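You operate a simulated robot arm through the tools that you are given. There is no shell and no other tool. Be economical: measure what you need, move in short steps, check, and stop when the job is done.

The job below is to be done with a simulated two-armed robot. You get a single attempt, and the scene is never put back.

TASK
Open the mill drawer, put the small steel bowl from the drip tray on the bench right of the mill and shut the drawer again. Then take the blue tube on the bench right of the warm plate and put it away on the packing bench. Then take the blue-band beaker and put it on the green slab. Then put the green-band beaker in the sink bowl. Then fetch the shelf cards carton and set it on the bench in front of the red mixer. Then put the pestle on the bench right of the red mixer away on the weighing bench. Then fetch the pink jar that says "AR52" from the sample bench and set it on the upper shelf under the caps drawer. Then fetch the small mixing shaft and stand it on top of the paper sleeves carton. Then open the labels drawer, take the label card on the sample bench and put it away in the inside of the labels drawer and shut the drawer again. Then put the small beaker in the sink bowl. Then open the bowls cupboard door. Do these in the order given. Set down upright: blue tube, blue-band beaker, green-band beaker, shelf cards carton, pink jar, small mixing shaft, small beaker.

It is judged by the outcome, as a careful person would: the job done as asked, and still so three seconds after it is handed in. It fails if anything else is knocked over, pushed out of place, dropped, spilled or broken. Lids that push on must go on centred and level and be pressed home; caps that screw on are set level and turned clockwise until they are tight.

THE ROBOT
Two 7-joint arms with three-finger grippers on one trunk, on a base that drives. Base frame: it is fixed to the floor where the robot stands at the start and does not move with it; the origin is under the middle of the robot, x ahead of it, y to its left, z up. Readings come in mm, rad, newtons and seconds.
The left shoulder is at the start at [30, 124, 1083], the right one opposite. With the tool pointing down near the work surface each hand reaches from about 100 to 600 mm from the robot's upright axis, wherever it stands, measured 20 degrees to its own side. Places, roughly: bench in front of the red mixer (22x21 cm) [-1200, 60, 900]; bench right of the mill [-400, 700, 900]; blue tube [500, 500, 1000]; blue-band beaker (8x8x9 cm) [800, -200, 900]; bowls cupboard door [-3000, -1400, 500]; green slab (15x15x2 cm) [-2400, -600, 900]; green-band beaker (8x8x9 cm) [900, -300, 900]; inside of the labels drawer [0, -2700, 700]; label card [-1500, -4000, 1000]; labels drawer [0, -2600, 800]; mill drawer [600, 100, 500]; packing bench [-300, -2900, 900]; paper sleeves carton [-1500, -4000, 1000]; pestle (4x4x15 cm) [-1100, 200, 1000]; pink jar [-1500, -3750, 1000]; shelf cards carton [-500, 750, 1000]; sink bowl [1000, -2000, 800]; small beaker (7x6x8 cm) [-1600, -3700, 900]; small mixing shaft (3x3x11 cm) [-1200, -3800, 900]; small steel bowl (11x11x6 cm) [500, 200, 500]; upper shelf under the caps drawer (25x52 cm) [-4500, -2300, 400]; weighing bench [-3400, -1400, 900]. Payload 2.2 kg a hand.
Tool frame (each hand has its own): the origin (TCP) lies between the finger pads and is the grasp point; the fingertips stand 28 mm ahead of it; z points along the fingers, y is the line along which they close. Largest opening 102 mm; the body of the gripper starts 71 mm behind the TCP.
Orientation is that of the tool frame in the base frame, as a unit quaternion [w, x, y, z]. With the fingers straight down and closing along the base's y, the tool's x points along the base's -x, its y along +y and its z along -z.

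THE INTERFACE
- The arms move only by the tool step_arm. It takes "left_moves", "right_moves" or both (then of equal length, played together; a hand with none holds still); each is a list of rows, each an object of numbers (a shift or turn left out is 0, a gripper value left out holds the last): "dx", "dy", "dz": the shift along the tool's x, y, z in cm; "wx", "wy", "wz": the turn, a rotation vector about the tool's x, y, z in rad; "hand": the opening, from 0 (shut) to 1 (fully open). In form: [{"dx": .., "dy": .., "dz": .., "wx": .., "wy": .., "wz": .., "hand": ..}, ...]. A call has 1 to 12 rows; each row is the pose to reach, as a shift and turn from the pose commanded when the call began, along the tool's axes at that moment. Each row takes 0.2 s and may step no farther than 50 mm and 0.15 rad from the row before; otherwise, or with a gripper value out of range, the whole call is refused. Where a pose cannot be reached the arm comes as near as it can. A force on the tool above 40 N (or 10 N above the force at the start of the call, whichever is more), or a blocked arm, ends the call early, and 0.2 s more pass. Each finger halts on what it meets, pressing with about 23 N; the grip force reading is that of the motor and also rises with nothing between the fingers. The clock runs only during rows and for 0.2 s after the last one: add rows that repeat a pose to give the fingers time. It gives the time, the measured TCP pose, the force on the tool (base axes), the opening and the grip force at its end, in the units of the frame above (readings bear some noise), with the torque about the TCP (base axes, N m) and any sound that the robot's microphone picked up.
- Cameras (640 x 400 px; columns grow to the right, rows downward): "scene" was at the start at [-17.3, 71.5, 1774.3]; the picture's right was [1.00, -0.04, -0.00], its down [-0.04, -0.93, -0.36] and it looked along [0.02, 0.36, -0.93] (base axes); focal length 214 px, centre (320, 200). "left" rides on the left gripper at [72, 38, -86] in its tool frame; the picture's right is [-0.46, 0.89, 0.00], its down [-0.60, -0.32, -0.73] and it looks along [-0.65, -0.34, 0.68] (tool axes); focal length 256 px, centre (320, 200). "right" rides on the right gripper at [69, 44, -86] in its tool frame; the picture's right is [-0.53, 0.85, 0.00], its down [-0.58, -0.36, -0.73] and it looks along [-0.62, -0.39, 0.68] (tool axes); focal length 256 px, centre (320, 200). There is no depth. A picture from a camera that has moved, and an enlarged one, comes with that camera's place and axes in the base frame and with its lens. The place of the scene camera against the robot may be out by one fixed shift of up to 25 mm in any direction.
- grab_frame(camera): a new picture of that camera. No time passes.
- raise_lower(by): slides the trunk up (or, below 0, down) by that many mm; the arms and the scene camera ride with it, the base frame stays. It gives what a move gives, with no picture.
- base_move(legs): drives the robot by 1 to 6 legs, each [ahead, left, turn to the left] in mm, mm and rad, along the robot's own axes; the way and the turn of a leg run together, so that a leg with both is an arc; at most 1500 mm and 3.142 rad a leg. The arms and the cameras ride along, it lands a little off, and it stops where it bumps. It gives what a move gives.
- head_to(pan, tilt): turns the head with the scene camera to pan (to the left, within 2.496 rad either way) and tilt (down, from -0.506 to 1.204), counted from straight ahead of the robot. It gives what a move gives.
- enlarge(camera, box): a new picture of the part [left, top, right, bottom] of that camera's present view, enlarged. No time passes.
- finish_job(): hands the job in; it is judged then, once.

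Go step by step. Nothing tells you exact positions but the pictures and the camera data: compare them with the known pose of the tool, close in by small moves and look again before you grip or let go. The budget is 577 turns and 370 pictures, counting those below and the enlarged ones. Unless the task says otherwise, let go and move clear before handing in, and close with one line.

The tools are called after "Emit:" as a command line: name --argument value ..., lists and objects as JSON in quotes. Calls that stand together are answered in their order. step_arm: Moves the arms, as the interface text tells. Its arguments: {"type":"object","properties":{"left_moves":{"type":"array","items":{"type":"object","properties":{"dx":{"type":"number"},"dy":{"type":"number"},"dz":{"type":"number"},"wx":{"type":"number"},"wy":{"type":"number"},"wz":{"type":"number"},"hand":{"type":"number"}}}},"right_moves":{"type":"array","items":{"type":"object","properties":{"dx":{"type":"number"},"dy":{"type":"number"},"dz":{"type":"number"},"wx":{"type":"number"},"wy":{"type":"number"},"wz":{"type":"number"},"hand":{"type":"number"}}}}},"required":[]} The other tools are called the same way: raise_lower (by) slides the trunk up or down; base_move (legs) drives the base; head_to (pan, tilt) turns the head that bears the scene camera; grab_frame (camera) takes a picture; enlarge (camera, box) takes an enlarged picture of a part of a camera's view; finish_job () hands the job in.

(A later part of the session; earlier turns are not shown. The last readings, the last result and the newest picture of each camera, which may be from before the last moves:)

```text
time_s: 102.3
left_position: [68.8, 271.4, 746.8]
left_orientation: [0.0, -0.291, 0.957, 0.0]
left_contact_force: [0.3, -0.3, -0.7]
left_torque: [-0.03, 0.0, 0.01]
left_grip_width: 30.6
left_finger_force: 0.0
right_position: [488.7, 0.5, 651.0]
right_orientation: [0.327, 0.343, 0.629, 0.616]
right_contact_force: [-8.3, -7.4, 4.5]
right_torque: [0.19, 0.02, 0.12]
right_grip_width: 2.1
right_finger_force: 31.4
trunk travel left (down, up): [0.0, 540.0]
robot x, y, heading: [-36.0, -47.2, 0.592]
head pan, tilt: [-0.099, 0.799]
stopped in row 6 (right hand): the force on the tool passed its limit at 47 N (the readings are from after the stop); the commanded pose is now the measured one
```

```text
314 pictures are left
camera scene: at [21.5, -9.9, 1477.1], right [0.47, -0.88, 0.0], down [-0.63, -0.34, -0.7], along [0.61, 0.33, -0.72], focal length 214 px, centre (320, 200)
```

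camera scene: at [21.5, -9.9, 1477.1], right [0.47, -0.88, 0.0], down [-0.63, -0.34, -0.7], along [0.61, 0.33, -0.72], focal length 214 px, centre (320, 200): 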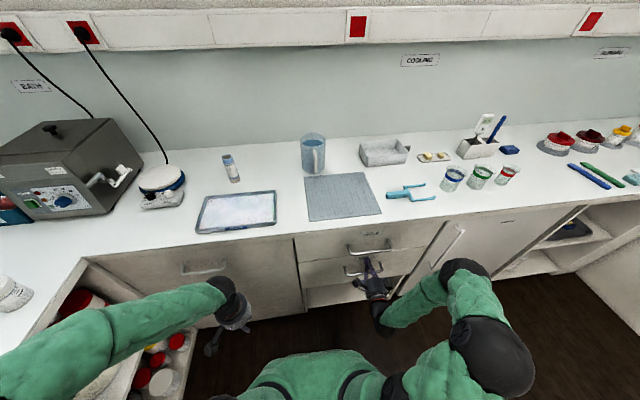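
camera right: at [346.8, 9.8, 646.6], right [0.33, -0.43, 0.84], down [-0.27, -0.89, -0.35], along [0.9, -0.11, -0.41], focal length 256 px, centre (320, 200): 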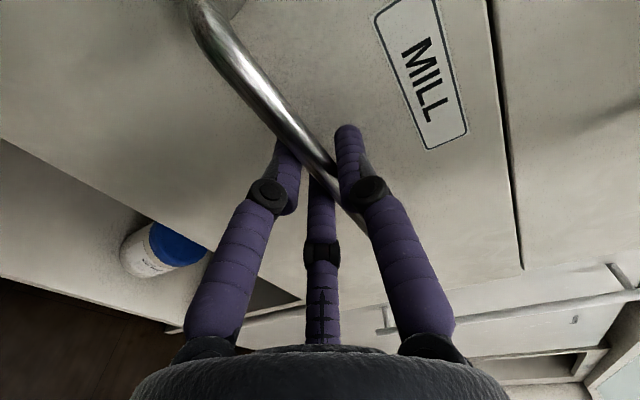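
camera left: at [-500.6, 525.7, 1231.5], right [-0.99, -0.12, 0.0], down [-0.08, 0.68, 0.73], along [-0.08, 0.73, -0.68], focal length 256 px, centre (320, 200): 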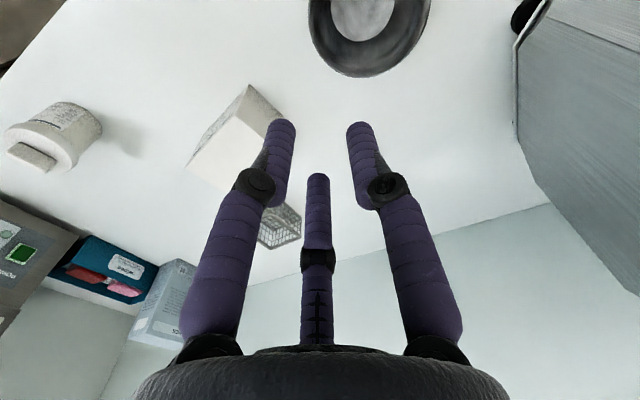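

The drawer is shut (tip stopped at its closed plane). I withdraw the right hand, raise the trunk and return the right tool to pointing down.

Emit:
step_arm --right_moves '[{"dz": -4}, {"dz": -8}, {"dz": -12}, {"dz": -16, "hand": 0.5}, {"dz": -16, "hand": 1}]'

Emit:
grab_frame --camera "scene"

Emit:
raise_lower --by 400

Emit:
step_arm --right_moves '[{"wz": -0.14}, {"wz": -0.28}, {"wz": -0.42}, {"wz": -0.56}, {"wz": -0.7}, {"wz": -0.84}, {"wz": -0.98}, {"wz": -1.12}, {"wz": -1.26}, {"wz": -1.4}, {"wz": -1.54}, {"wz": -1.571}]'

Emit:
step_arm --right_moves '[{"wy": 0.14}, {"wy": 0.28}, {"wy": 0.42}, {"wy": 0.56}, {"wy": 0.7}, {"wy": 0.84}, {"wy": 0.98}, {"wy": 1.12}, {"wy": 1.26}, {"wy": 1.4}, {"wy": 1.54}, {"wy": 1.571}]'

```text
time_s: 103.5
left_position: [69.2, 273.6, 744.9]
left_orientation: [0.0, -0.291, 0.957, 0.0]
left_contact_force: [-0.1, 0.1, -0.3]
left_torque: [0.04, -0.04, -0.04]
left_grip_width: 30.7
left_finger_force: 0.0
right_position: [353.3, -86.7, 654.8]
right_orientation: [0.327, 0.343, 0.629, 0.616]
right_contact_force: [0.1, -0.2, -0.2]
right_torque: [0.0, -0.03, -0.04]
right_grip_width: 101.5
right_finger_force: 0.0
trunk travel left (down, up): [0.0, 540.0]
robot x, y, heading: [-36.3, -49.6, 0.589]
head pan, tilt: [-0.099, 0.799]
```

```text
313 pictures are left
camera scene: at [22.4, -9.7, 1477.0], right [0.47, -0.88, 0.0], down [-0.63, -0.34, -0.7], along [0.61, 0.33, -0.72], focal length 214 px, centre (320, 200)
```

scene: 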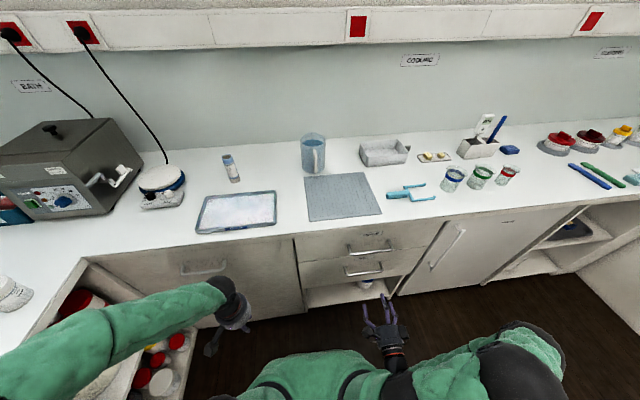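

```text
time_s: 107.3
left_position: [69.0, 274.0, 1145.1]
left_orientation: [-0.001, -0.292, 0.956, 0.0]
left_contact_force: [0.1, -0.3, 0.5]
left_torque: [-0.04, -0.03, 0.0]
left_grip_width: 30.4
left_finger_force: 0.0
right_position: [355.0, -86.7, 1055.8]
right_orientation: [0.327, 0.343, 0.63, 0.615]
right_contact_force: [-0.6, 0.1, -0.2]
right_torque: [-0.01, -0.01, 0.01]
right_grip_width: 102.3
right_finger_force: 0.0
trunk travel left (down, up): [-400.0, 140.0]
robot x, y, heading: [-36.5, -50.5, 0.59]
head pan, tilt: [-0.099, 0.799]
```

```text
time_s: 109.9
left_position: [69.9, 272.7, 1145.3]
left_orientation: [0.0, -0.292, 0.957, 0.0]
left_contact_force: [0.4, 0.1, -0.2]
left_torque: [-0.03, 0.02, -0.01]
left_grip_width: 30.5
left_finger_force: 0.1
right_position: [353.9, -88.4, 1054.0]
right_orientation: [0.667, -0.203, 0.688, 0.203]
right_contact_force: [0.3, -1.1, -0.7]
right_torque: [-0.01, 0.0, 0.0]
right_grip_width: 102.0
right_finger_force: 0.1
trunk travel left (down, up): [-400.0, 140.0]
robot x, y, heading: [-35.1, -46.0, 0.59]
head pan, tilt: [-0.099, 0.799]
```

```text
time_s: 112.5
left_position: [69.3, 272.7, 1144.6]
left_orientation: [0.0, -0.292, 0.956, 0.0]
left_contact_force: [0.0, -0.4, -0.2]
left_torque: [0.03, -0.03, 0.01]
left_grip_width: 30.5
left_finger_force: 0.2
right_position: [354.8, -87.3, 1055.3]
right_orientation: [-0.015, -0.287, 0.958, 0.001]
right_contact_force: [-0.1, 0.2, 0.3]
right_torque: [-0.02, 0.04, 0.02]
right_grip_width: 101.9
right_finger_force: 0.1
trunk travel left (down, up): [-400.0, 140.0]
robot x, y, heading: [-34.7, -48.0, 0.592]
head pan, tilt: [-0.099, 0.799]
```

Drawer confirmed shut. Now the blue tube beside the hot plate.

Emit:
grab_frame --camera "scene"

Emit:
enlarge --camera "scene" --box '[110, 120, 350, 270]'

```text
312 pictures are left
camera scene: at [22.4, -9.6, 1877.0], right [0.47, -0.88, 0.0], down [-0.63, -0.34, -0.7], along [0.61, 0.33, -0.72], focal length 214 px, centre (320, 200)
```

scene: 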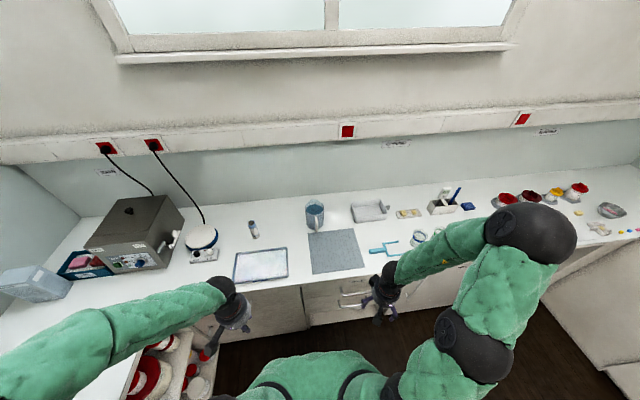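

```text
2.67 times, centred on (230, 195) of scene
camera zoom: at [22.4, -9.6, 1877.0], right [0.47, -0.88, 0.0], down [-0.63, -0.34, -0.7], along [0.61, 0.33, -0.72], focal length 572 px, centre (560, 213)
```

zoom: 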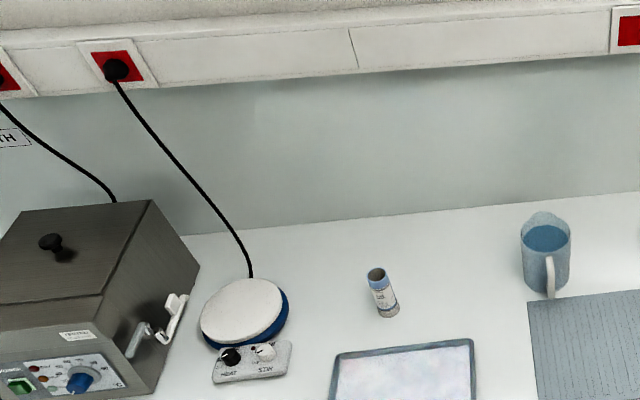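

Tube base is at about f=688, l=246 (base frame ≈[428, 593]). I drive up to bench B.

Emit:
base_move --legs '[[220, 96, 0]]'

Emit:
step_arm --left_moves '[{"dx": -4, "hand": 0.6}, {"dx": -8, "hand": 0.6}, {"dx": -12, "dy": -1}, {"dx": -16, "dy": -2}, {"dx": -19, "dy": -3}]'

Emit:
head_to --pan 0.3 --tilt 0.9

Emit:
grab_frame --camera "scene"

Emit:
grab_frame --camera "left"

```text
time_s: 114.3
left_position: [174.1, 455.7, 1147.1]
left_orientation: [0.0, -0.302, 0.953, 0.003]
left_contact_force: [0.2, -0.7, -0.2]
left_torque: [0.12, 0.01, 0.04]
left_grip_width: 30.4
left_finger_force: 0.1
right_position: [467.0, 101.1, 1055.2]
right_orientation: [-0.014, -0.296, 0.955, 0.004]
right_contact_force: [0.9, -0.8, 0.4]
right_torque: [0.12, 0.01, -0.02]
right_grip_width: 101.7
right_finger_force: 0.0
trunk travel left (down, up): [-400.0, 140.0]
robot x, y, heading: [81.3, 141.5, 0.614]
head pan, tilt: [-0.099, 0.799]
```

```text
time_s: 115.5
left_position: [347.2, 548.6, 1143.7]
left_orientation: [0.0, -0.301, 0.953, -0.001]
left_contact_force: [0.6, -0.4, 0.5]
left_torque: [-0.04, -0.02, 0.02]
left_grip_width: 61.3
left_finger_force: 0.2
right_position: [467.3, 108.4, 1055.5]
right_orientation: [-0.015, -0.296, 0.955, 0.0]
right_contact_force: [0.3, 0.1, -0.6]
right_torque: [-0.04, 0.0, 0.01]
right_grip_width: 102.0
right_finger_force: 0.0
trunk travel left (down, up): [-400.0, 140.0]
robot x, y, heading: [76.6, 138.7, 0.606]
head pan, tilt: [-0.099, 0.799]
```

```text
time_s: 116.4
left_position: [345.4, 547.0, 1145.2]
left_orientation: [-0.001, -0.301, 0.954, 0.0]
left_contact_force: [-0.9, -0.7, -0.5]
left_torque: [-0.02, 0.0, 0.0]
left_grip_width: 61.2
left_finger_force: 0.1
right_position: [465.4, 106.7, 1055.4]
right_orientation: [-0.015, -0.297, 0.955, 0.002]
right_contact_force: [-0.2, 0.8, 0.4]
right_torque: [0.01, 0.0, 0.02]
right_grip_width: 102.1
right_finger_force: 0.1
trunk travel left (down, up): [-400.0, 140.0]
robot x, y, heading: [78.1, 137.2, 0.609]
head pan, tilt: [0.3, 0.901]
```

```text
310 pictures are left
camera scene: at [109.4, 198.3, 1869.1], right [0.79, -0.61, 0.0], down [-0.48, -0.62, -0.62], along [0.38, 0.49, -0.78], focal length 214 px, centre (320, 200)
```

scene: 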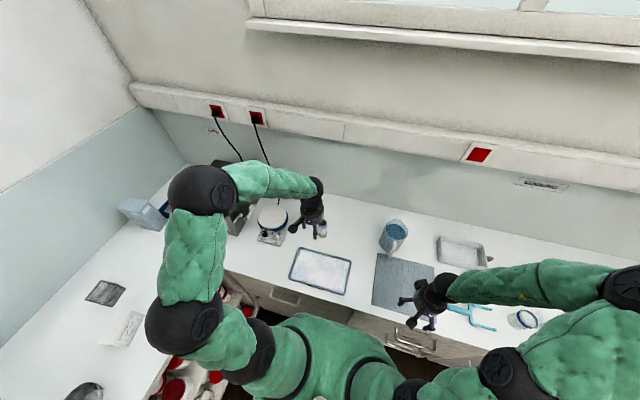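

```text
309 pictures are left
camera left: at [264.2, 535.8, 1231.8], right [-0.13, 0.99, 0.0], down [0.68, 0.09, 0.73], along [0.72, 0.09, -0.68], focal length 256 px, centre (320, 200)
```

left: 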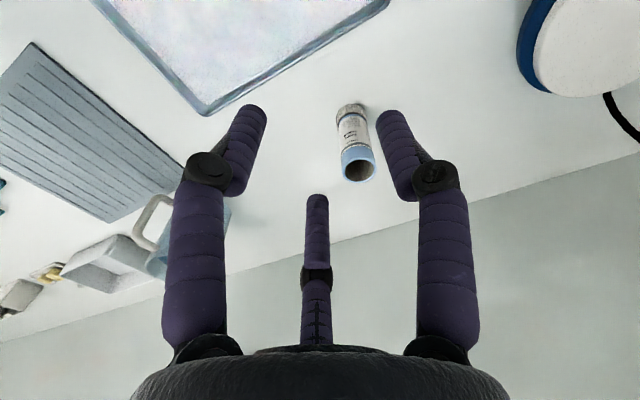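

The tube is upright at about [434, 599], top z≈1014. I move over it and look again before descending.

Emit:
step_arm --left_moves '[{"dx": -4, "dy": -0.3, "hand": 0.75}, {"dx": -8, "dy": -0.6}, {"dx": -10.1, "dy": -0.85}, {"dx": -10.1, "dy": -0.85, "dz": 4}, {"dx": -10.1, "dy": -0.85, "dz": 8}]'

Emit:
grab_frame --camera "left"

```text
time_s: 117.6
left_position: [435.6, 597.8, 1064.7]
left_orientation: [0.0, -0.302, 0.953, 0.0]
left_contact_force: [0.5, 0.3, -0.1]
left_torque: [-0.01, 0.02, 0.0]
left_grip_width: 76.6
left_finger_force: 0.1
right_position: [467.1, 108.8, 1054.6]
right_orientation: [-0.014, -0.296, 0.955, -0.001]
right_contact_force: [-0.1, 0.3, 0.6]
right_torque: [0.0, -0.02, 0.03]
right_grip_width: 101.9
right_finger_force: 0.0
trunk travel left (down, up): [-400.0, 140.0]
robot x, y, heading: [75.6, 141.0, 0.61]
head pan, tilt: [0.3, 0.901]
```

```text
308 pictures are left
camera left: at [352.2, 587.2, 1151.6], right [-0.13, 0.99, 0.0], down [0.68, 0.09, 0.73], along [0.73, 0.09, -0.68], focal length 256 px, centre (320, 200)
```

left: 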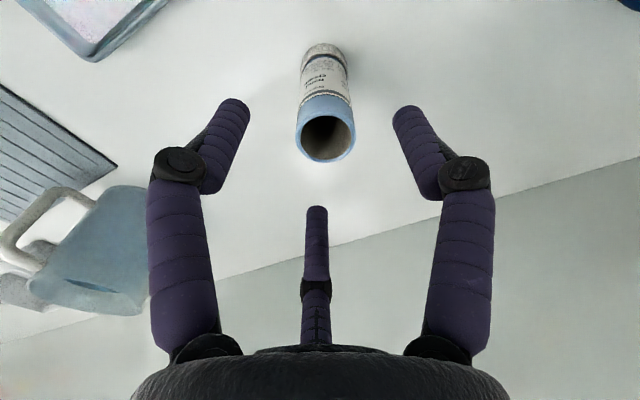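

Emit:
step_arm --left_moves '[{"dx": -0.3, "dy": 0.2, "dz": 4}, {"dx": -0.3, "dy": 0.2, "dz": 8}, {"dx": -0.3, "dy": 0.2, "dz": 9.7}, {"dx": -0.3, "dy": 0.2, "dz": 9.7}]'

Emit:
grab_frame --camera "left"

```text
time_s: 118.6
left_position: [434.4, 600.7, 968.9]
left_orientation: [0.0, -0.301, 0.953, -0.001]
left_contact_force: [-0.4, 0.1, -0.1]
left_torque: [0.01, 0.01, 0.03]
left_grip_width: 76.5
left_finger_force: 0.1
right_position: [466.6, 106.8, 1057.0]
right_orientation: [-0.015, -0.296, 0.955, 0.0]
right_contact_force: [0.3, -0.5, 0.1]
right_torque: [0.0, 0.01, -0.02]
right_grip_width: 101.9
right_finger_force: 0.0
trunk travel left (down, up): [-400.0, 140.0]
robot x, y, heading: [79.9, 140.5, 0.617]
head pan, tilt: [0.3, 0.901]
```

```text
307 pictures are left
camera left: at [353.2, 589.1, 1054.5], right [-0.13, 0.99, 0.0], down [0.68, 0.09, 0.73], along [0.72, 0.09, -0.68], focal length 256 px, centre (320, 200)
```

left: 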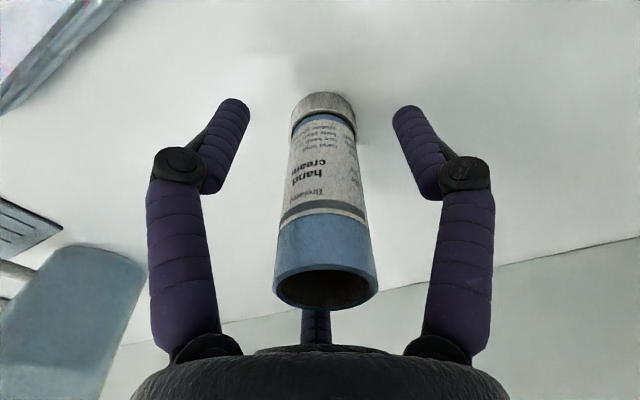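

The tube stands between the fingers. I close on it and lift a bit.

Emit:
step_arm --left_moves '[{"hand": 0.4}, {"hand": 0.2}, {"hand": 0.1}, {"hand": 0.0}, {"hand": 0.0}, {"hand": 0.0}]'

Emit:
step_arm --left_moves '[{"dz": -1}, {"dz": -3}, {"dz": -6}, {"dz": -10}]'

Emit:
grab_frame --camera "left"

```text
time_s: 120.0
left_position: [435.7, 599.9, 968.6]
left_orientation: [-0.001, -0.301, 0.954, 0.0]
left_contact_force: [-0.2, -0.3, -0.1]
left_torque: [-0.01, 0.02, 0.01]
left_grip_width: 37.1
left_finger_force: 23.3
right_position: [466.1, 106.8, 1054.2]
right_orientation: [-0.014, -0.296, 0.955, 0.0]
right_contact_force: [-0.3, -0.1, -0.4]
right_torque: [-0.01, 0.03, 0.02]
right_grip_width: 101.8
right_finger_force: 0.1
trunk travel left (down, up): [-400.0, 140.0]
robot x, y, heading: [74.6, 144.2, 0.615]
head pan, tilt: [0.3, 0.901]
```

```text
time_s: 121.0
left_position: [432.2, 600.6, 1067.4]
left_orientation: [-0.001, -0.301, 0.954, 0.0]
left_contact_force: [0.3, 0.2, -1.1]
left_torque: [0.02, -0.01, -0.01]
left_grip_width: 37.2
left_finger_force: 23.4
right_position: [465.4, 106.3, 1054.8]
right_orientation: [-0.014, -0.296, 0.955, 0.0]
right_contact_force: [-0.4, 0.1, -0.2]
right_torque: [0.01, 0.01, -0.01]
right_grip_width: 101.9
right_finger_force: 0.0
trunk travel left (down, up): [-400.0, 140.0]
robot x, y, heading: [75.8, 142.1, 0.609]
head pan, tilt: [0.3, 0.901]
```

```text
306 pictures are left
camera left: at [350.9, 588.6, 1155.1], right [-0.13, 0.99, 0.0], down [0.68, 0.09, 0.73], along [0.72, 0.09, -0.68], focal length 256 px, centre (320, 200)
```

left: 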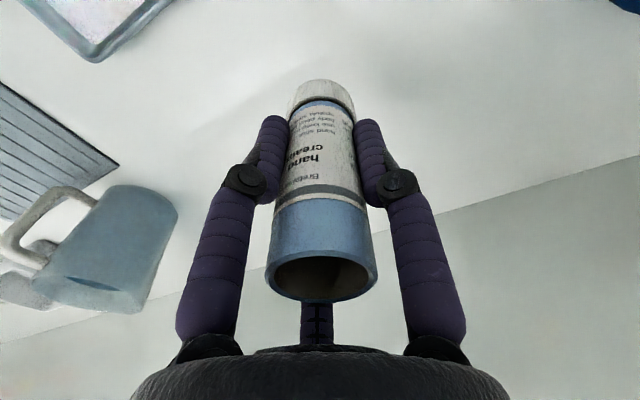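

The tube is held firmly (bottom ≈72 mm below the TCP). I retract the hands, back off, turn to face bench C and drive toward the packing bench.

Emit:
step_arm --left_moves '[{"dz": -3}, {"dz": -6}, {"dx": 4, "dz": -6}, {"dx": 8, "dz": -6}, {"dx": 12, "dz": -6}, {"dx": 16, "dz": -6}, {"dx": 20, "dz": -6}]' --right_moves '[{"dz": -3}, {"dz": -6}, {"dx": 4, "dz": -8}, {"dx": 8, "dz": -8}, {"dx": 10, "dy": -4, "dz": -8}, {"dx": 10, "dy": -8, "dz": -8}, {"dx": 10, "dy": -12, "dz": -8}]'

Emit:
base_move --legs '[[-700, 0, 0], [0, 0, -1.571], [900, 0, 0], [0, -1200, 0]]'

Emit:
head_to --pan 0 --tilt 0.6

Emit:
grab_frame --camera "scene"

```text
time_s: 122.6
left_position: [270.9, 483.7, 1128.6]
left_orientation: [0.001, -0.301, 0.954, 0.0]
left_contact_force: [0.4, -0.5, 0.1]
left_torque: [-0.01, -0.03, 0.03]
left_grip_width: 37.3
left_finger_force: 23.3
right_position: [452.4, -24.2, 1107.9]
right_orientation: [-0.013, -0.295, 0.956, -0.005]
right_contact_force: [-0.4, 0.1, -0.8]
right_torque: [0.07, -0.01, -0.02]
right_grip_width: 102.2
right_finger_force: 0.0
right hand out of reach, approached as far as the arm can: row 6, 7
trunk travel left (down, up): [-400.0, 140.0]
robot x, y, heading: [77.1, 141.8, 0.612]
head pan, tilt: [0.3, 0.901]
```

```text
time_s: 140.2
left_position: [-612.6, -1882.2, 1128.2]
left_orientation: [-0.001, 0.463, 0.886, 0.0]
left_contact_force: [0.5, 0.4, 0.1]
left_torque: [0.01, 0.0, -0.03]
left_grip_width: 37.1
left_finger_force: 23.0
right_position: [-1122.1, -2062.2, 1107.8]
right_orientation: [-0.014, 0.467, 0.884, 0.005]
right_contact_force: [-0.8, 0.6, -0.5]
right_torque: [0.01, 0.01, 0.01]
right_grip_width: 102.1
right_finger_force: 0.0
trunk travel left (down, up): [-400.0, 140.0]
robot x, y, heading: [-956.4, -1688.6, -0.962]
head pan, tilt: [0.3, 0.901]
```

```text
time_s: 141.0
left_position: [-612.9, -1882.7, 1128.2]
left_orientation: [-0.001, 0.462, 0.887, 0.0]
left_contact_force: [-0.7, 0.3, -0.1]
left_torque: [-0.01, -0.02, 0.02]
left_grip_width: 37.4
left_finger_force: 22.9
right_position: [-1122.4, -2061.6, 1108.8]
right_orientation: [-0.013, 0.467, 0.884, 0.005]
right_contact_force: [0.5, -0.3, -0.6]
right_torque: [0.01, 0.01, 0.06]
right_grip_width: 101.9
right_finger_force: 0.0
trunk travel left (down, up): [-400.0, 140.0]
robot x, y, heading: [-956.0, -1685.1, -0.957]
head pan, tilt: [0.0, 0.6]
```

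```text
305 pictures are left
camera scene: at [-914.2, -1720.3, 1893.8], right [-0.82, -0.57, 0.0], down [-0.32, 0.46, -0.82], along [0.47, -0.68, -0.57], focal length 214 px, centre (320, 200)
```

scene: 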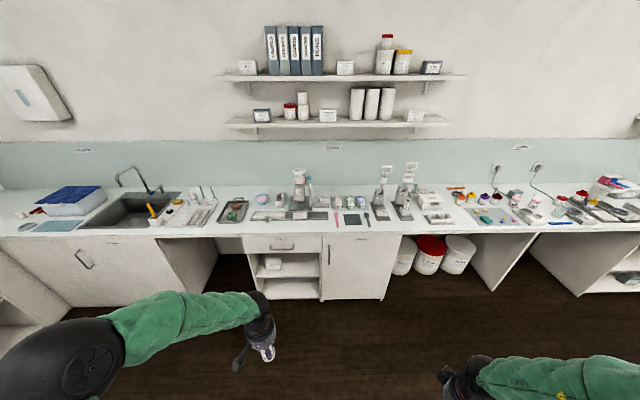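

Emit:
enlarge --camera "scene" --box '[200, 130, 460, 290]'

Emit:
enlarge --camera "scene" --box '[0, 130, 240, 280]'

Emit:
enlarge --camera "scene" --box '[420, 130, 640, 270]'

```text
2.46 times, centred on (330, 210) of scene
camera zoom: at [-914.2, -1720.3, 1893.8], right [-0.82, -0.57, 0.0], down [-0.32, 0.46, -0.82], along [0.47, -0.68, -0.57], focal length 528 px, centre (295, 175)
```

zoom: 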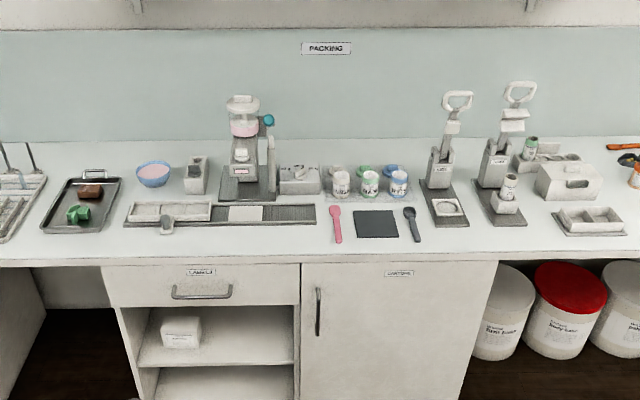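

```text
2.67 times, centred on (120, 205) of scene
camera zoom: at [-914.2, -1720.3, 1893.8], right [-0.82, -0.57, 0.0], down [-0.32, 0.46, -0.82], along [0.47, -0.68, -0.57], focal length 572 px, centre (853, 187)
```

zoom: 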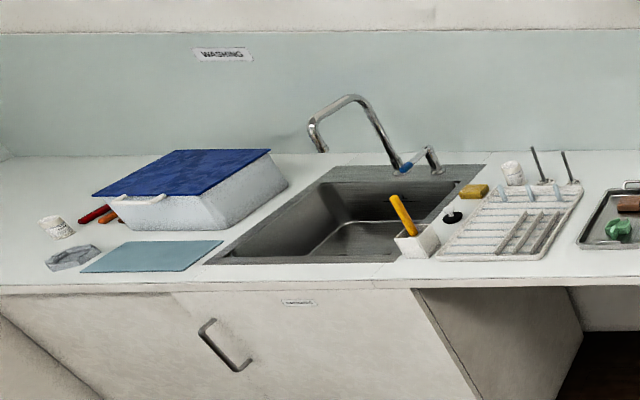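

```text
2.86 times, centred on (530, 200) of scene
camera zoom: at [-914.2, -1720.3, 1893.8], right [-0.82, -0.57, 0.0], down [-0.32, 0.46, -0.82], along [0.47, -0.68, -0.57], focal length 613 px, centre (-280, 200)
```

zoom: 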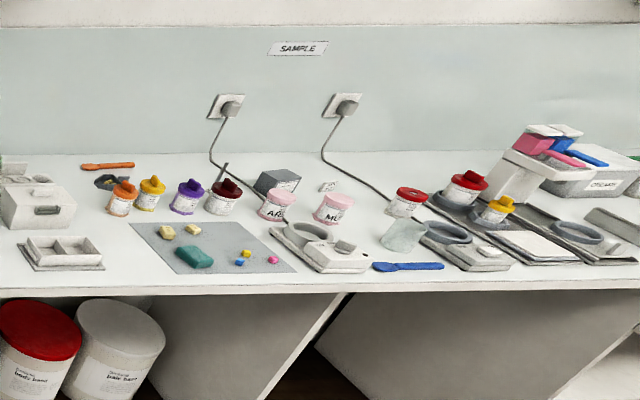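

"PACKING" bench is ahead; a free strip lies in front of the long board, about at f=-1662, l=-1983. I drive there.

Emit:
base_move --legs '[[0, -90, 0], [700, 0, 0]]'

Emit:
head_to --pan 0.2 --tilt 0.95

Emit:
grab_frame --camera "scene"

Emit:
grab_frame --camera "left"

```text
time_s: 145.6
left_position: [-280.5, -2511.9, 1128.5]
left_orientation: [-0.001, 0.461, 0.887, 0.0]
left_contact_force: [0.4, 1.1, 1.3]
left_torque: [0.03, 0.01, -0.03]
left_grip_width: 37.4
left_finger_force: 22.9
right_position: [-791.0, -2692.8, 1107.8]
right_orientation: [-0.013, 0.468, 0.884, 0.006]
right_contact_force: [0.6, -1.2, 0.1]
right_torque: [0.01, 0.01, 0.02]
right_grip_width: 101.8
right_finger_force: 0.1
trunk travel left (down, up): [-400.0, 140.0]
robot x, y, heading: [-626.2, -2316.0, -0.955]
head pan, tilt: [0.0, 0.6]
```

```text
time_s: 146.4
left_position: [-280.4, -2512.8, 1128.9]
left_orientation: [0.0, 0.462, 0.887, 0.001]
left_contact_force: [-0.2, -0.2, 0.1]
left_torque: [-0.02, 0.01, -0.02]
left_grip_width: 37.4
left_finger_force: 22.9
right_position: [-790.5, -2692.7, 1108.3]
right_orientation: [-0.013, 0.468, 0.883, 0.005]
right_contact_force: [0.2, 0.6, 0.7]
right_torque: [0.01, 0.01, -0.03]
right_grip_width: 102.3
right_finger_force: 0.1
trunk travel left (down, up): [-400.0, 140.0]
robot x, y, heading: [-625.5, -2320.4, -0.959]
head pan, tilt: [0.201, 0.949]
```

```text
301 pictures are left
camera scene: at [-580.8, -2328.5, 1865.5], right [-0.69, -0.72, 0.0], down [-0.59, 0.56, -0.58], along [0.42, -0.4, -0.81], focal length 214 px, centre (320, 200)
```

scene: 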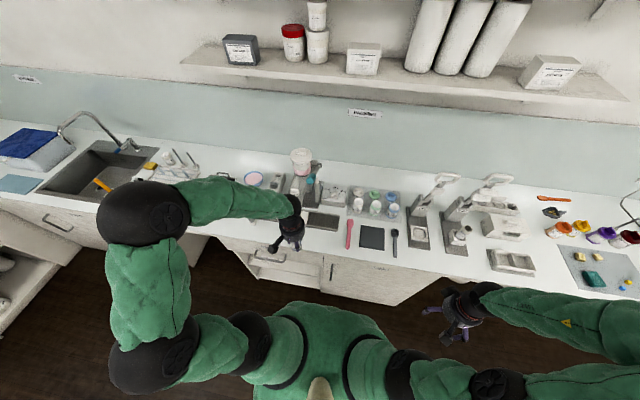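

```text
300 pictures are left
camera left: at [-291.9, -2432.3, 1215.3], right [0.99, 0.13, 0.0], down [0.09, -0.68, 0.73], along [0.09, -0.73, -0.68], focal length 256 px, centre (320, 200)
```

left: 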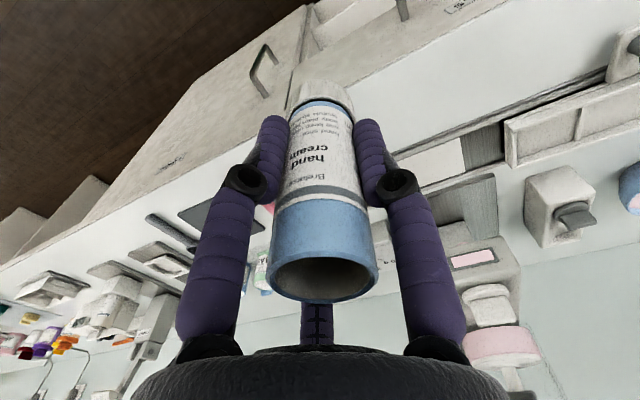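

Emit:
enlarge --camera "left" --box '[160, 0, 560, 250]'

Emit:
enlarge --camera "scene" --box '[200, 130, 440, 300]'

```text
1.60 times, centred on (360, 125) of left
camera zoom: at [-291.9, -2432.3, 1215.3], right [0.99, 0.13, 0.0], down [0.09, -0.68, 0.73], along [0.09, -0.73, -0.68], focal length 410 px, centre (256, 320)
```

zoom: 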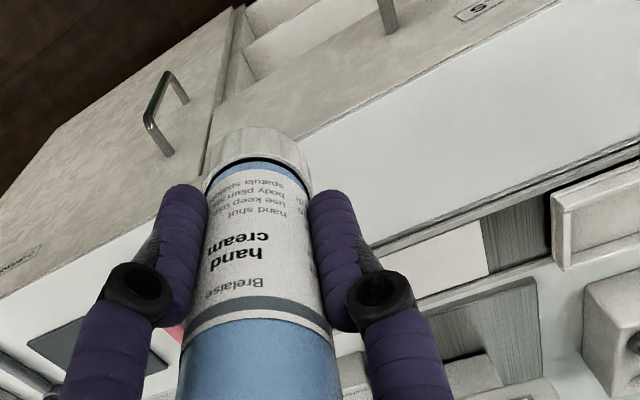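

```text
2.35 times, centred on (320, 215) of scene
camera zoom: at [-580.8, -2328.5, 1865.5], right [-0.69, -0.72, 0.0], down [-0.59, 0.56, -0.58], along [0.42, -0.4, -0.81], focal length 505 px, centre (320, 165)
```

zoom: 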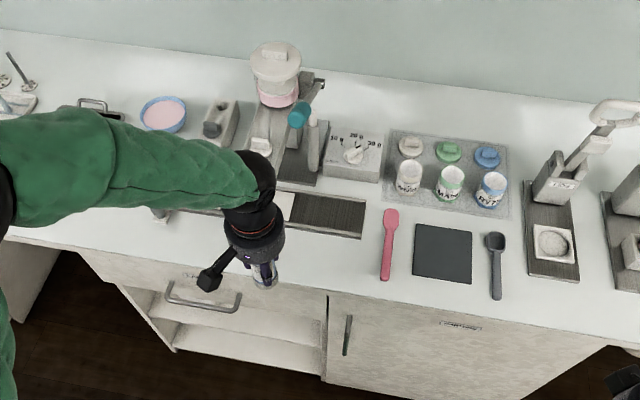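

The wrist view puts the bench edge at l≈-1977 and the board's front at ≈-2100, so the tube goes at l≈-2040. I advance 128 mm and look down again.

Emit:
base_move --legs '[[128, 0, 0]]'

Emit:
step_arm --left_moves '[{"dz": 4}, {"dz": 8}, {"dz": 10}]'

Emit:
grab_frame --camera "left"

Emit:
enlarge --camera "scene" --box '[200, 100, 440, 270]'

```text
time_s: 147.7
left_position: [-208.1, -2616.4, 1128.7]
left_orientation: [-0.001, 0.461, 0.887, 0.001]
left_contact_force: [0.0, 1.1, 1.2]
left_torque: [0.03, -0.03, -0.01]
left_grip_width: 37.4
left_finger_force: 22.8
right_position: [-718.0, -2796.9, 1107.9]
right_orientation: [-0.014, 0.468, 0.884, 0.005]
right_contact_force: [0.1, -0.2, -0.4]
right_torque: [0.02, 0.0, 0.0]
right_grip_width: 101.8
right_finger_force: 0.0
trunk travel left (down, up): [-400.0, 140.0]
robot x, y, heading: [-552.5, -2422.9, -0.963]
head pan, tilt: [0.201, 0.949]
```

```text
time_s: 148.5
left_position: [-208.3, -2616.4, 1028.3]
left_orientation: [0.0, 0.462, 0.887, -0.001]
left_contact_force: [-0.8, 0.6, 0.6]
left_torque: [0.0, 0.02, 0.0]
left_grip_width: 37.0
left_finger_force: 22.7
right_position: [-717.3, -2796.3, 1108.3]
right_orientation: [-0.012, 0.468, 0.884, 0.006]
right_contact_force: [0.4, 0.0, -0.1]
right_torque: [0.01, 0.01, 0.03]
right_grip_width: 101.8
right_finger_force: 0.2
trunk travel left (down, up): [-400.0, 140.0]
robot x, y, heading: [-555.7, -2420.3, -0.964]
head pan, tilt: [0.201, 0.949]
```

```text
297 pictures are left
camera left: at [-219.7, -2536.1, 1115.7], right [0.99, 0.13, 0.0], down [0.09, -0.68, 0.73], along [0.09, -0.72, -0.68], focal length 256 px, centre (320, 200)
```

left: 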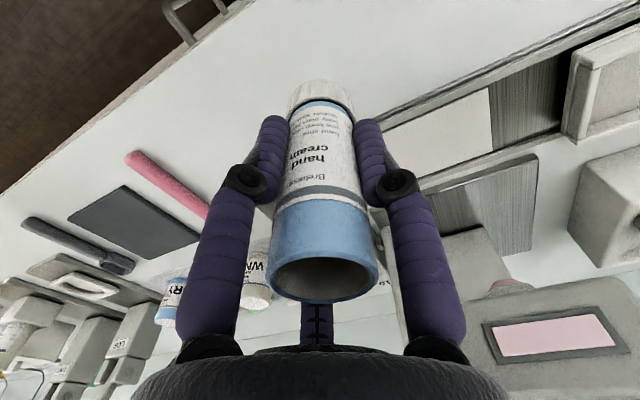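

```text
2.35 times, centred on (320, 185) of scene
camera zoom: at [-508.1, -2432.1, 1865.5], right [-0.69, -0.73, 0.0], down [-0.59, 0.56, -0.58], along [0.42, -0.4, -0.81], focal length 505 px, centre (320, 235)
```

zoom: 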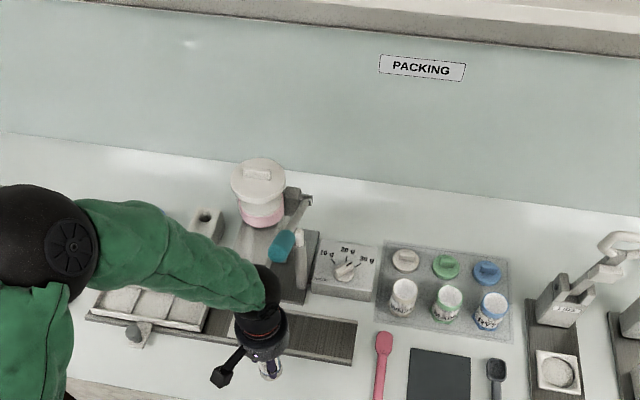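

The spot under the tube is clear bench. I lower to near contact, then by small steps.

Emit:
step_arm --left_moves '[{"dz": 2.5}, {"dz": 4.5}]'

Emit:
step_arm --left_moves '[{"dz": 0.4}, {"dz": 0.8}, {"dz": 1.1}]'

```text
time_s: 149.1
left_position: [-207.6, -2617.2, 983.1]
left_orientation: [0.0, 0.462, 0.887, 0.0]
left_contact_force: [-0.2, 0.2, 0.7]
left_torque: [-0.01, 0.01, -0.03]
left_grip_width: 37.6
left_finger_force: 23.0
right_position: [-718.0, -2796.3, 1108.2]
right_orientation: [-0.013, 0.468, 0.884, 0.005]
right_contact_force: [-0.3, 0.4, -0.1]
right_torque: [0.03, -0.02, -0.01]
right_grip_width: 102.2
right_finger_force: 0.0
trunk travel left (down, up): [-400.0, 140.0]
robot x, y, heading: [-550.4, -2424.3, -0.961]
head pan, tilt: [0.201, 0.949]
```

```text
time_s: 149.9
left_position: [-206.6, -2616.4, 972.2]
left_orientation: [0.0, 0.462, 0.887, 0.0]
left_contact_force: [-0.2, -1.3, 0.7]
left_torque: [0.01, 0.03, 0.01]
left_grip_width: 37.3
left_finger_force: 23.4
right_position: [-717.7, -2796.8, 1107.3]
right_orientation: [-0.014, 0.468, 0.884, 0.006]
right_contact_force: [0.1, 1.0, -0.4]
right_torque: [0.0, 0.02, 0.0]
right_grip_width: 102.2
right_finger_force: 0.0
trunk travel left (down, up): [-400.0, 140.0]
robot x, y, heading: [-552.8, -2420.3, -0.962]
head pan, tilt: [0.201, 0.949]
```

Emit:
step_arm --left_moves '[{"dz": 0.2}, {"dz": 0.4}]'

Emit:
step_arm --left_moves '[{"dz": 0.2}, {"dz": 0.4}]'

Emit:
grab_frame --camera "left"

```text
time_s: 150.5
left_position: [-207.8, -2616.2, 969.1]
left_orientation: [-0.001, 0.462, 0.887, 0.001]
left_contact_force: [-0.1, -0.1, -0.4]
left_torque: [-0.03, -0.03, -0.02]
left_grip_width: 37.0
left_finger_force: 22.9
right_position: [-717.2, -2796.4, 1109.4]
right_orientation: [-0.013, 0.468, 0.884, 0.004]
right_contact_force: [0.0, -0.2, 0.5]
right_torque: [-0.02, 0.0, -0.02]
right_grip_width: 102.0
right_finger_force: 0.0
trunk travel left (down, up): [-400.0, 140.0]
robot x, y, heading: [-553.2, -2422.1, -0.959]
head pan, tilt: [0.201, 0.949]
```

```text
time_s: 151.1
left_position: [-208.0, -2616.6, 966.0]
left_orientation: [0.001, 0.462, 0.887, 0.0]
left_contact_force: [-2.0, 3.2, 22.1]
left_torque: [0.19, 0.11, 0.09]
left_grip_width: 37.7
left_finger_force: 23.1
right_position: [-718.2, -2797.1, 1108.3]
right_orientation: [-0.012, 0.468, 0.884, 0.006]
right_contact_force: [0.1, -1.0, 0.1]
right_torque: [0.03, 0.02, -0.01]
right_grip_width: 102.2
right_finger_force: 0.1
trunk travel left (down, up): [-400.0, 140.0]
robot x, y, heading: [-555.3, -2422.0, -0.959]
head pan, tilt: [0.201, 0.949]
```

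```text
295 pictures are left
camera left: at [-219.1, -2536.1, 1052.2], right [0.99, 0.13, 0.0], down [0.09, -0.68, 0.73], along [0.09, -0.73, -0.68], focal length 256 px, centre (320, 200)
```

left: 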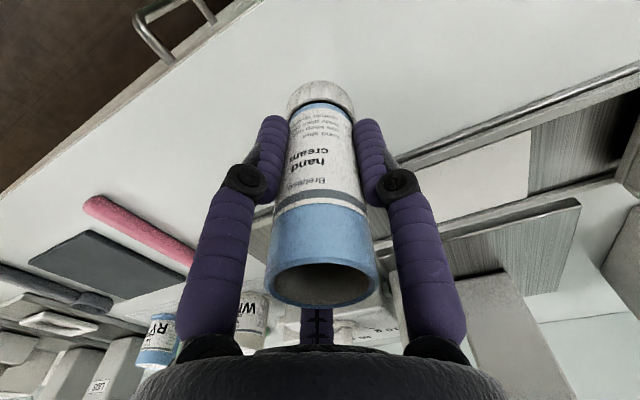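

Contact at the same bench height. I open and rise clear.

Emit:
step_arm --left_moves '[{"dz": -0.15, "hand": 0.4}, {"dz": -0.15, "hand": 0.5}, {"dz": -0.15, "hand": 0.65}, {"dz": -0.15, "hand": 0.7}, {"dz": -0.15, "hand": 0.7}]'

Emit:
step_arm --left_moves '[{"dz": -3}, {"dz": -7}, {"dz": -11}, {"dz": -15}, {"dz": -18}]'

Emit:
grab_frame --camera "left"

```text
time_s: 152.3
left_position: [-207.2, -2617.4, 964.9]
left_orientation: [-0.001, 0.462, 0.887, 0.0]
left_contact_force: [-0.5, -1.1, -0.1]
left_torque: [-0.02, 0.01, 0.0]
left_grip_width: 71.5
left_finger_force: 0.1
right_position: [-717.0, -2795.8, 1108.8]
right_orientation: [-0.014, 0.468, 0.884, 0.006]
right_contact_force: [0.3, -0.3, -0.7]
right_torque: [-0.01, -0.01, 0.01]
right_grip_width: 102.3
right_finger_force: 0.1
trunk travel left (down, up): [-400.0, 140.0]
robot x, y, heading: [-550.8, -2421.8, -0.96]
head pan, tilt: [0.201, 0.949]
```

```text
time_s: 153.5
left_position: [-207.6, -2615.4, 1146.4]
left_orientation: [0.0, 0.462, 0.887, 0.0]
left_contact_force: [0.8, 0.0, -0.1]
left_torque: [-0.03, -0.02, -0.01]
left_grip_width: 71.3
left_finger_force: 0.0
right_position: [-719.3, -2796.1, 1107.9]
right_orientation: [-0.014, 0.468, 0.884, 0.005]
right_contact_force: [-0.5, 0.1, 0.2]
right_torque: [0.02, 0.02, 0.01]
right_grip_width: 101.8
right_finger_force: 0.0
trunk travel left (down, up): [-400.0, 140.0]
robot x, y, heading: [-551.6, -2422.1, -0.956]
head pan, tilt: [0.201, 0.949]
```

```text
294 pictures are left
camera left: at [-218.8, -2535.5, 1233.6], right [0.99, 0.13, 0.0], down [0.09, -0.68, 0.73], along [0.09, -0.72, -0.68], focal length 256 px, centre (320, 200)
```

left: 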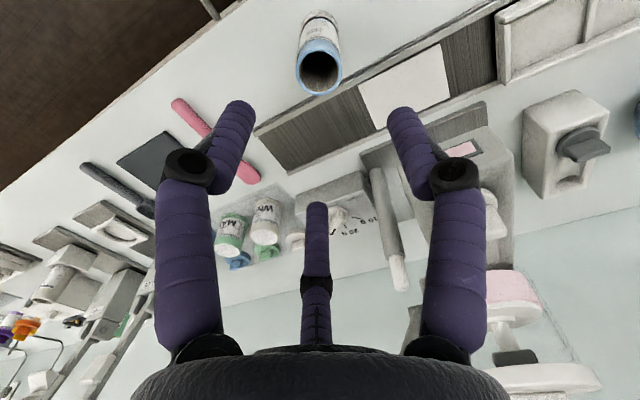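

The tube stands on the packing bench. Next, the blue-band beaker on bench B; I drive back across.

Emit:
step_arm --left_moves '[{"dx": 4}, {"dx": 8}, {"dx": 12}, {"dx": 16}]'

Emit:
base_move --legs '[[-900, 0, 0], [0, 0, 1.564], [1500, 0, 0], [200, 330, 0]]'

Emit:
head_to --pan -0.2 --tilt 0.75

Emit:
grab_frame --camera "scene"

```text
time_s: 154.5
left_position: [-298.8, -2484.4, 1146.9]
left_orientation: [0.001, 0.461, 0.887, -0.001]
left_contact_force: [0.2, 0.7, 0.1]
left_torque: [-0.02, 0.0, 0.0]
left_grip_width: 71.5
left_finger_force: 0.0
right_position: [-718.6, -2794.3, 1108.6]
right_orientation: [-0.014, 0.469, 0.883, 0.005]
right_contact_force: [0.2, 0.2, -0.1]
right_torque: [-0.04, -0.04, 0.01]
right_grip_width: 101.9
right_finger_force: 0.0
trunk travel left (down, up): [-400.0, 140.0]
robot x, y, heading: [-551.5, -2420.7, -0.965]
head pan, tilt: [0.201, 0.949]
```

```text
time_s: 172.1
left_position: [213.3, -199.3, 1146.1]
left_orientation: [-0.001, -0.294, 0.956, 0.0]
left_contact_force: [-0.4, 0.8, 0.0]
left_torque: [-0.02, -0.01, 0.05]
left_grip_width: 71.2
left_finger_force: 0.0
right_position: [518.9, -623.4, 1108.7]
right_orientation: [-0.013, -0.287, 0.958, -0.006]
right_contact_force: [-0.5, 0.9, -0.8]
right_torque: [-0.03, 0.01, 0.01]
right_grip_width: 102.0
right_finger_force: 0.1
trunk travel left (down, up): [-400.0, 140.0]
robot x, y, heading: [151.3, -452.3, 0.603]
head pan, tilt: [0.201, 0.949]
```

```text
time_s: 173.0
left_position: [213.7, -199.3, 1145.7]
left_orientation: [-0.001, -0.294, 0.956, 0.0]
left_contact_force: [-0.5, 0.7, -0.2]
left_torque: [0.01, -0.04, 0.01]
left_grip_width: 71.3
left_finger_force: 0.1
right_position: [520.2, -622.8, 1108.0]
right_orientation: [-0.014, -0.287, 0.958, -0.006]
right_contact_force: [-0.1, 0.5, 0.3]
right_torque: [0.02, -0.01, -0.04]
right_grip_width: 102.1
right_finger_force: 0.0
trunk travel left (down, up): [-400.0, 140.0]
robot x, y, heading: [148.7, -452.4, 0.6]
head pan, tilt: [-0.201, 0.75]
```

```text
293 pictures are left
camera scene: at [209.8, -423.2, 1881.0], right [0.39, -0.92, 0.0], down [-0.63, -0.26, -0.73], along [0.67, 0.28, -0.68], focal length 214 px, centre (320, 200)
```

scene: 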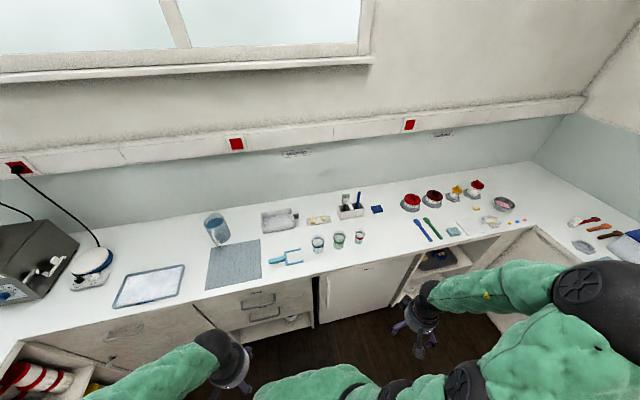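

The blue-band beaker is at about f=571, l=-598. I advance, levelling the right tool and moving it over the beaker.

Emit:
base_move --legs '[[270, 0, 0]]'

Emit:
step_arm --right_moves '[{"dy": 4, "wy": -0.03}, {"dy": 8, "wy": -0.03}, {"dy": 12, "dx": -3, "wy": -0.03}, {"dy": 16, "dx": -6, "wy": -0.03}, {"dy": 20, "dx": -9, "wy": -0.03}, {"dy": 20, "dx": -12, "wy": -0.03}]'

Emit:
grab_frame --camera "right"

Emit:
grab_frame --camera "scene"

```text
time_s: 174.9
left_position: [437.0, -48.0, 1145.8]
left_orientation: [-0.001, -0.293, 0.956, -0.001]
left_contact_force: [1.2, -0.6, -0.3]
left_torque: [0.0, 0.02, 0.0]
left_grip_width: 71.3
left_finger_force: 0.0
right_position: [742.8, -471.8, 1108.7]
right_orientation: [-0.014, -0.288, 0.958, -0.006]
right_contact_force: [0.8, 0.0, -0.4]
right_torque: [0.01, 0.03, -0.05]
right_grip_width: 102.3
right_finger_force: 0.0
trunk travel left (down, up): [-400.0, 140.0]
robot x, y, heading: [371.0, -302.0, 0.6]
head pan, tilt: [-0.201, 0.75]
```

```text
time_s: 176.3
left_position: [438.6, -49.3, 1146.6]
left_orientation: [-0.001, -0.295, 0.956, 0.0]
left_contact_force: [0.4, 0.5, 0.4]
left_torque: [0.0, 0.0, 0.02]
left_grip_width: 71.4
left_finger_force: 0.1
right_position: [733.1, -237.7, 1104.1]
right_orientation: [0.0, -0.286, 0.958, -0.001]
right_contact_force: [-0.3, -0.3, 0.6]
right_torque: [0.05, 0.01, 0.01]
right_grip_width: 102.1
right_finger_force: 0.0
trunk travel left (down, up): [-400.0, 140.0]
robot x, y, heading: [369.4, -302.3, 0.593]
head pan, tilt: [-0.201, 0.75]
```

```text
292 pictures are left
camera right: at [651.8, -239.5, 1190.7], right [-0.02, 1.0, 0.0], down [0.68, 0.01, 0.73], along [0.73, 0.01, -0.68], focal length 256 px, centre (320, 200)
```

right: 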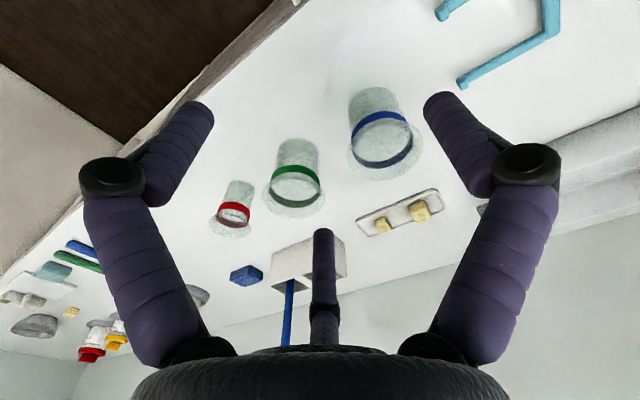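

```text
291 pictures are left
camera scene: at [434.2, -271.7, 1881.0], right [0.39, -0.92, 0.0], down [-0.63, -0.26, -0.73], along [0.67, 0.28, -0.68], focal length 214 px, centre (320, 200)
```

scene: 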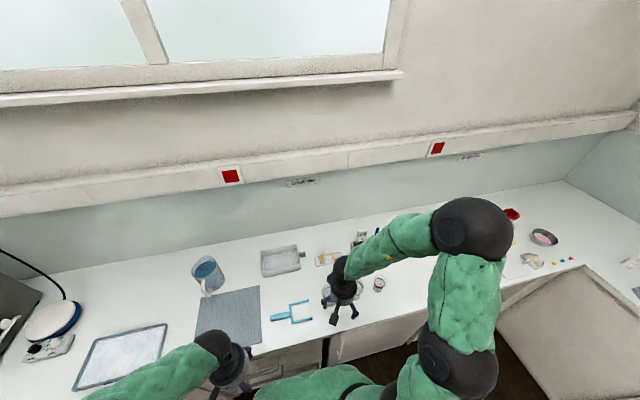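

Beaker located at about [792, -176], rim z≈990. I go above it and check.

Emit:
step_arm --right_moves '[{"dx": -4, "dy": 1, "hand": 0.97}, {"dx": -8.3, "dy": 1.9}, {"dx": -8.3, "dy": 1.9, "dz": 3}, {"dx": -8.3, "dy": 1.9, "dz": 5}]'

Emit:
grab_frame --camera "right"

```text
time_s: 177.3
left_position: [437.3, -48.1, 1146.2]
left_orientation: [-0.001, -0.294, 0.956, 0.0]
left_contact_force: [0.7, -0.7, 0.4]
left_torque: [-0.02, 0.04, 0.02]
left_grip_width: 71.3
left_finger_force: 0.1
right_position: [792.8, -177.1, 1054.7]
right_orientation: [0.001, -0.288, 0.958, -0.001]
right_contact_force: [-0.3, 0.1, 0.1]
right_torque: [-0.01, 0.01, -0.01]
right_grip_width: 99.0
right_finger_force: 0.1
trunk travel left (down, up): [-400.0, 140.0]
robot x, y, heading: [372.5, -303.0, 0.602]
head pan, tilt: [-0.201, 0.75]
```

```text
290 pictures are left
camera right: at [710.2, -178.5, 1140.6], right [-0.02, 1.0, 0.0], down [0.68, 0.01, 0.73], along [0.73, 0.01, -0.68], focal length 256 px, centre (320, 200)
```

right: 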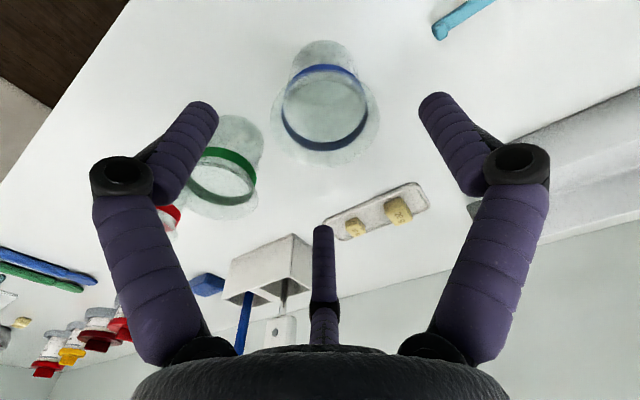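

Emit:
step_arm --right_moves '[{"dy": 0.3, "hand": 0.94}, {"dy": 0.3, "dz": 3}, {"dy": 0.3, "dz": 5}]'

Emit:
grab_frame --camera "right"

```text
time_s: 178.1
left_position: [436.5, -47.6, 1145.3]
left_orientation: [-0.001, -0.294, 0.956, -0.001]
left_contact_force: [-0.3, -0.5, -0.4]
left_torque: [0.02, -0.02, 0.01]
left_grip_width: 71.0
left_finger_force: 0.1
right_position: [790.0, -174.3, 1004.1]
right_orientation: [0.001, -0.287, 0.958, -0.001]
right_contact_force: [-0.5, 1.3, -0.8]
right_torque: [0.01, 0.03, 0.01]
right_grip_width: 95.6
right_finger_force: 0.1
trunk travel left (down, up): [-400.0, 140.0]
robot x, y, heading: [375.1, -302.0, 0.596]
head pan, tilt: [-0.201, 0.75]
```

```text
289 pictures are left
camera right: at [707.9, -176.0, 1090.4], right [-0.02, 1.0, 0.0], down [0.68, 0.01, 0.73], along [0.73, 0.01, -0.68], focal length 256 px, centre (320, 200)
```

right: 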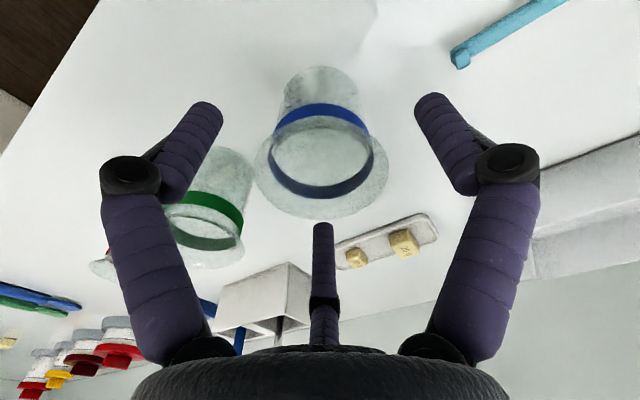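

Emit:
step_arm --right_moves '[{"dz": 2}, {"dz": 4}, {"dz": 6}, {"dz": 6.4}]'

Emit:
grab_frame --camera "right"

```text
time_s: 178.5
left_position: [437.3, -47.6, 1146.7]
left_orientation: [-0.001, -0.294, 0.956, 0.0]
left_contact_force: [0.1, 0.2, 1.0]
left_torque: [0.01, 0.03, 0.02]
left_grip_width: 71.6
left_finger_force: 0.1
right_position: [801.4, -170.8, 992.9]
right_orientation: [0.013, -0.284, 0.959, 0.002]
right_contact_force: [3.2, -2.0, 8.3]
right_torque: [-0.04, -0.41, -0.09]
right_grip_width: 102.4
right_finger_force: 3.4
trunk travel left (down, up): [-400.0, 140.0]
robot x, y, heading: [371.2, -299.5, 0.596]
head pan, tilt: [-0.201, 0.75]
stopped in row 2 (right hand): the force on the tool passed its limit at 54 N (the readings are from after the stop); the commanded pose is now the measured one
```

```text
288 pictures are left
camera right: at [717.0, -172.5, 1077.2], right [-0.01, 1.0, 0.01], down [0.67, 0.0, 0.75], along [0.75, 0.02, -0.67], focal length 256 px, centre (320, 200)
```

right: 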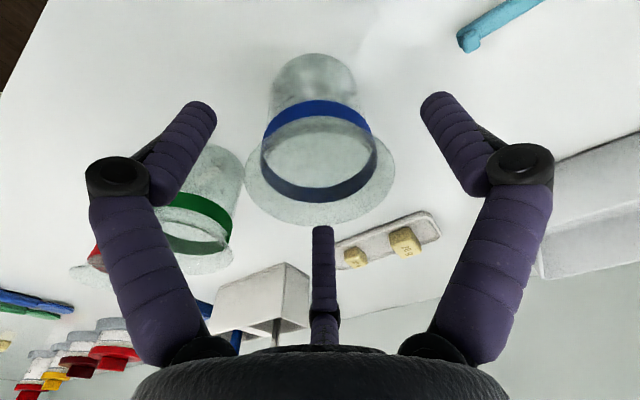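

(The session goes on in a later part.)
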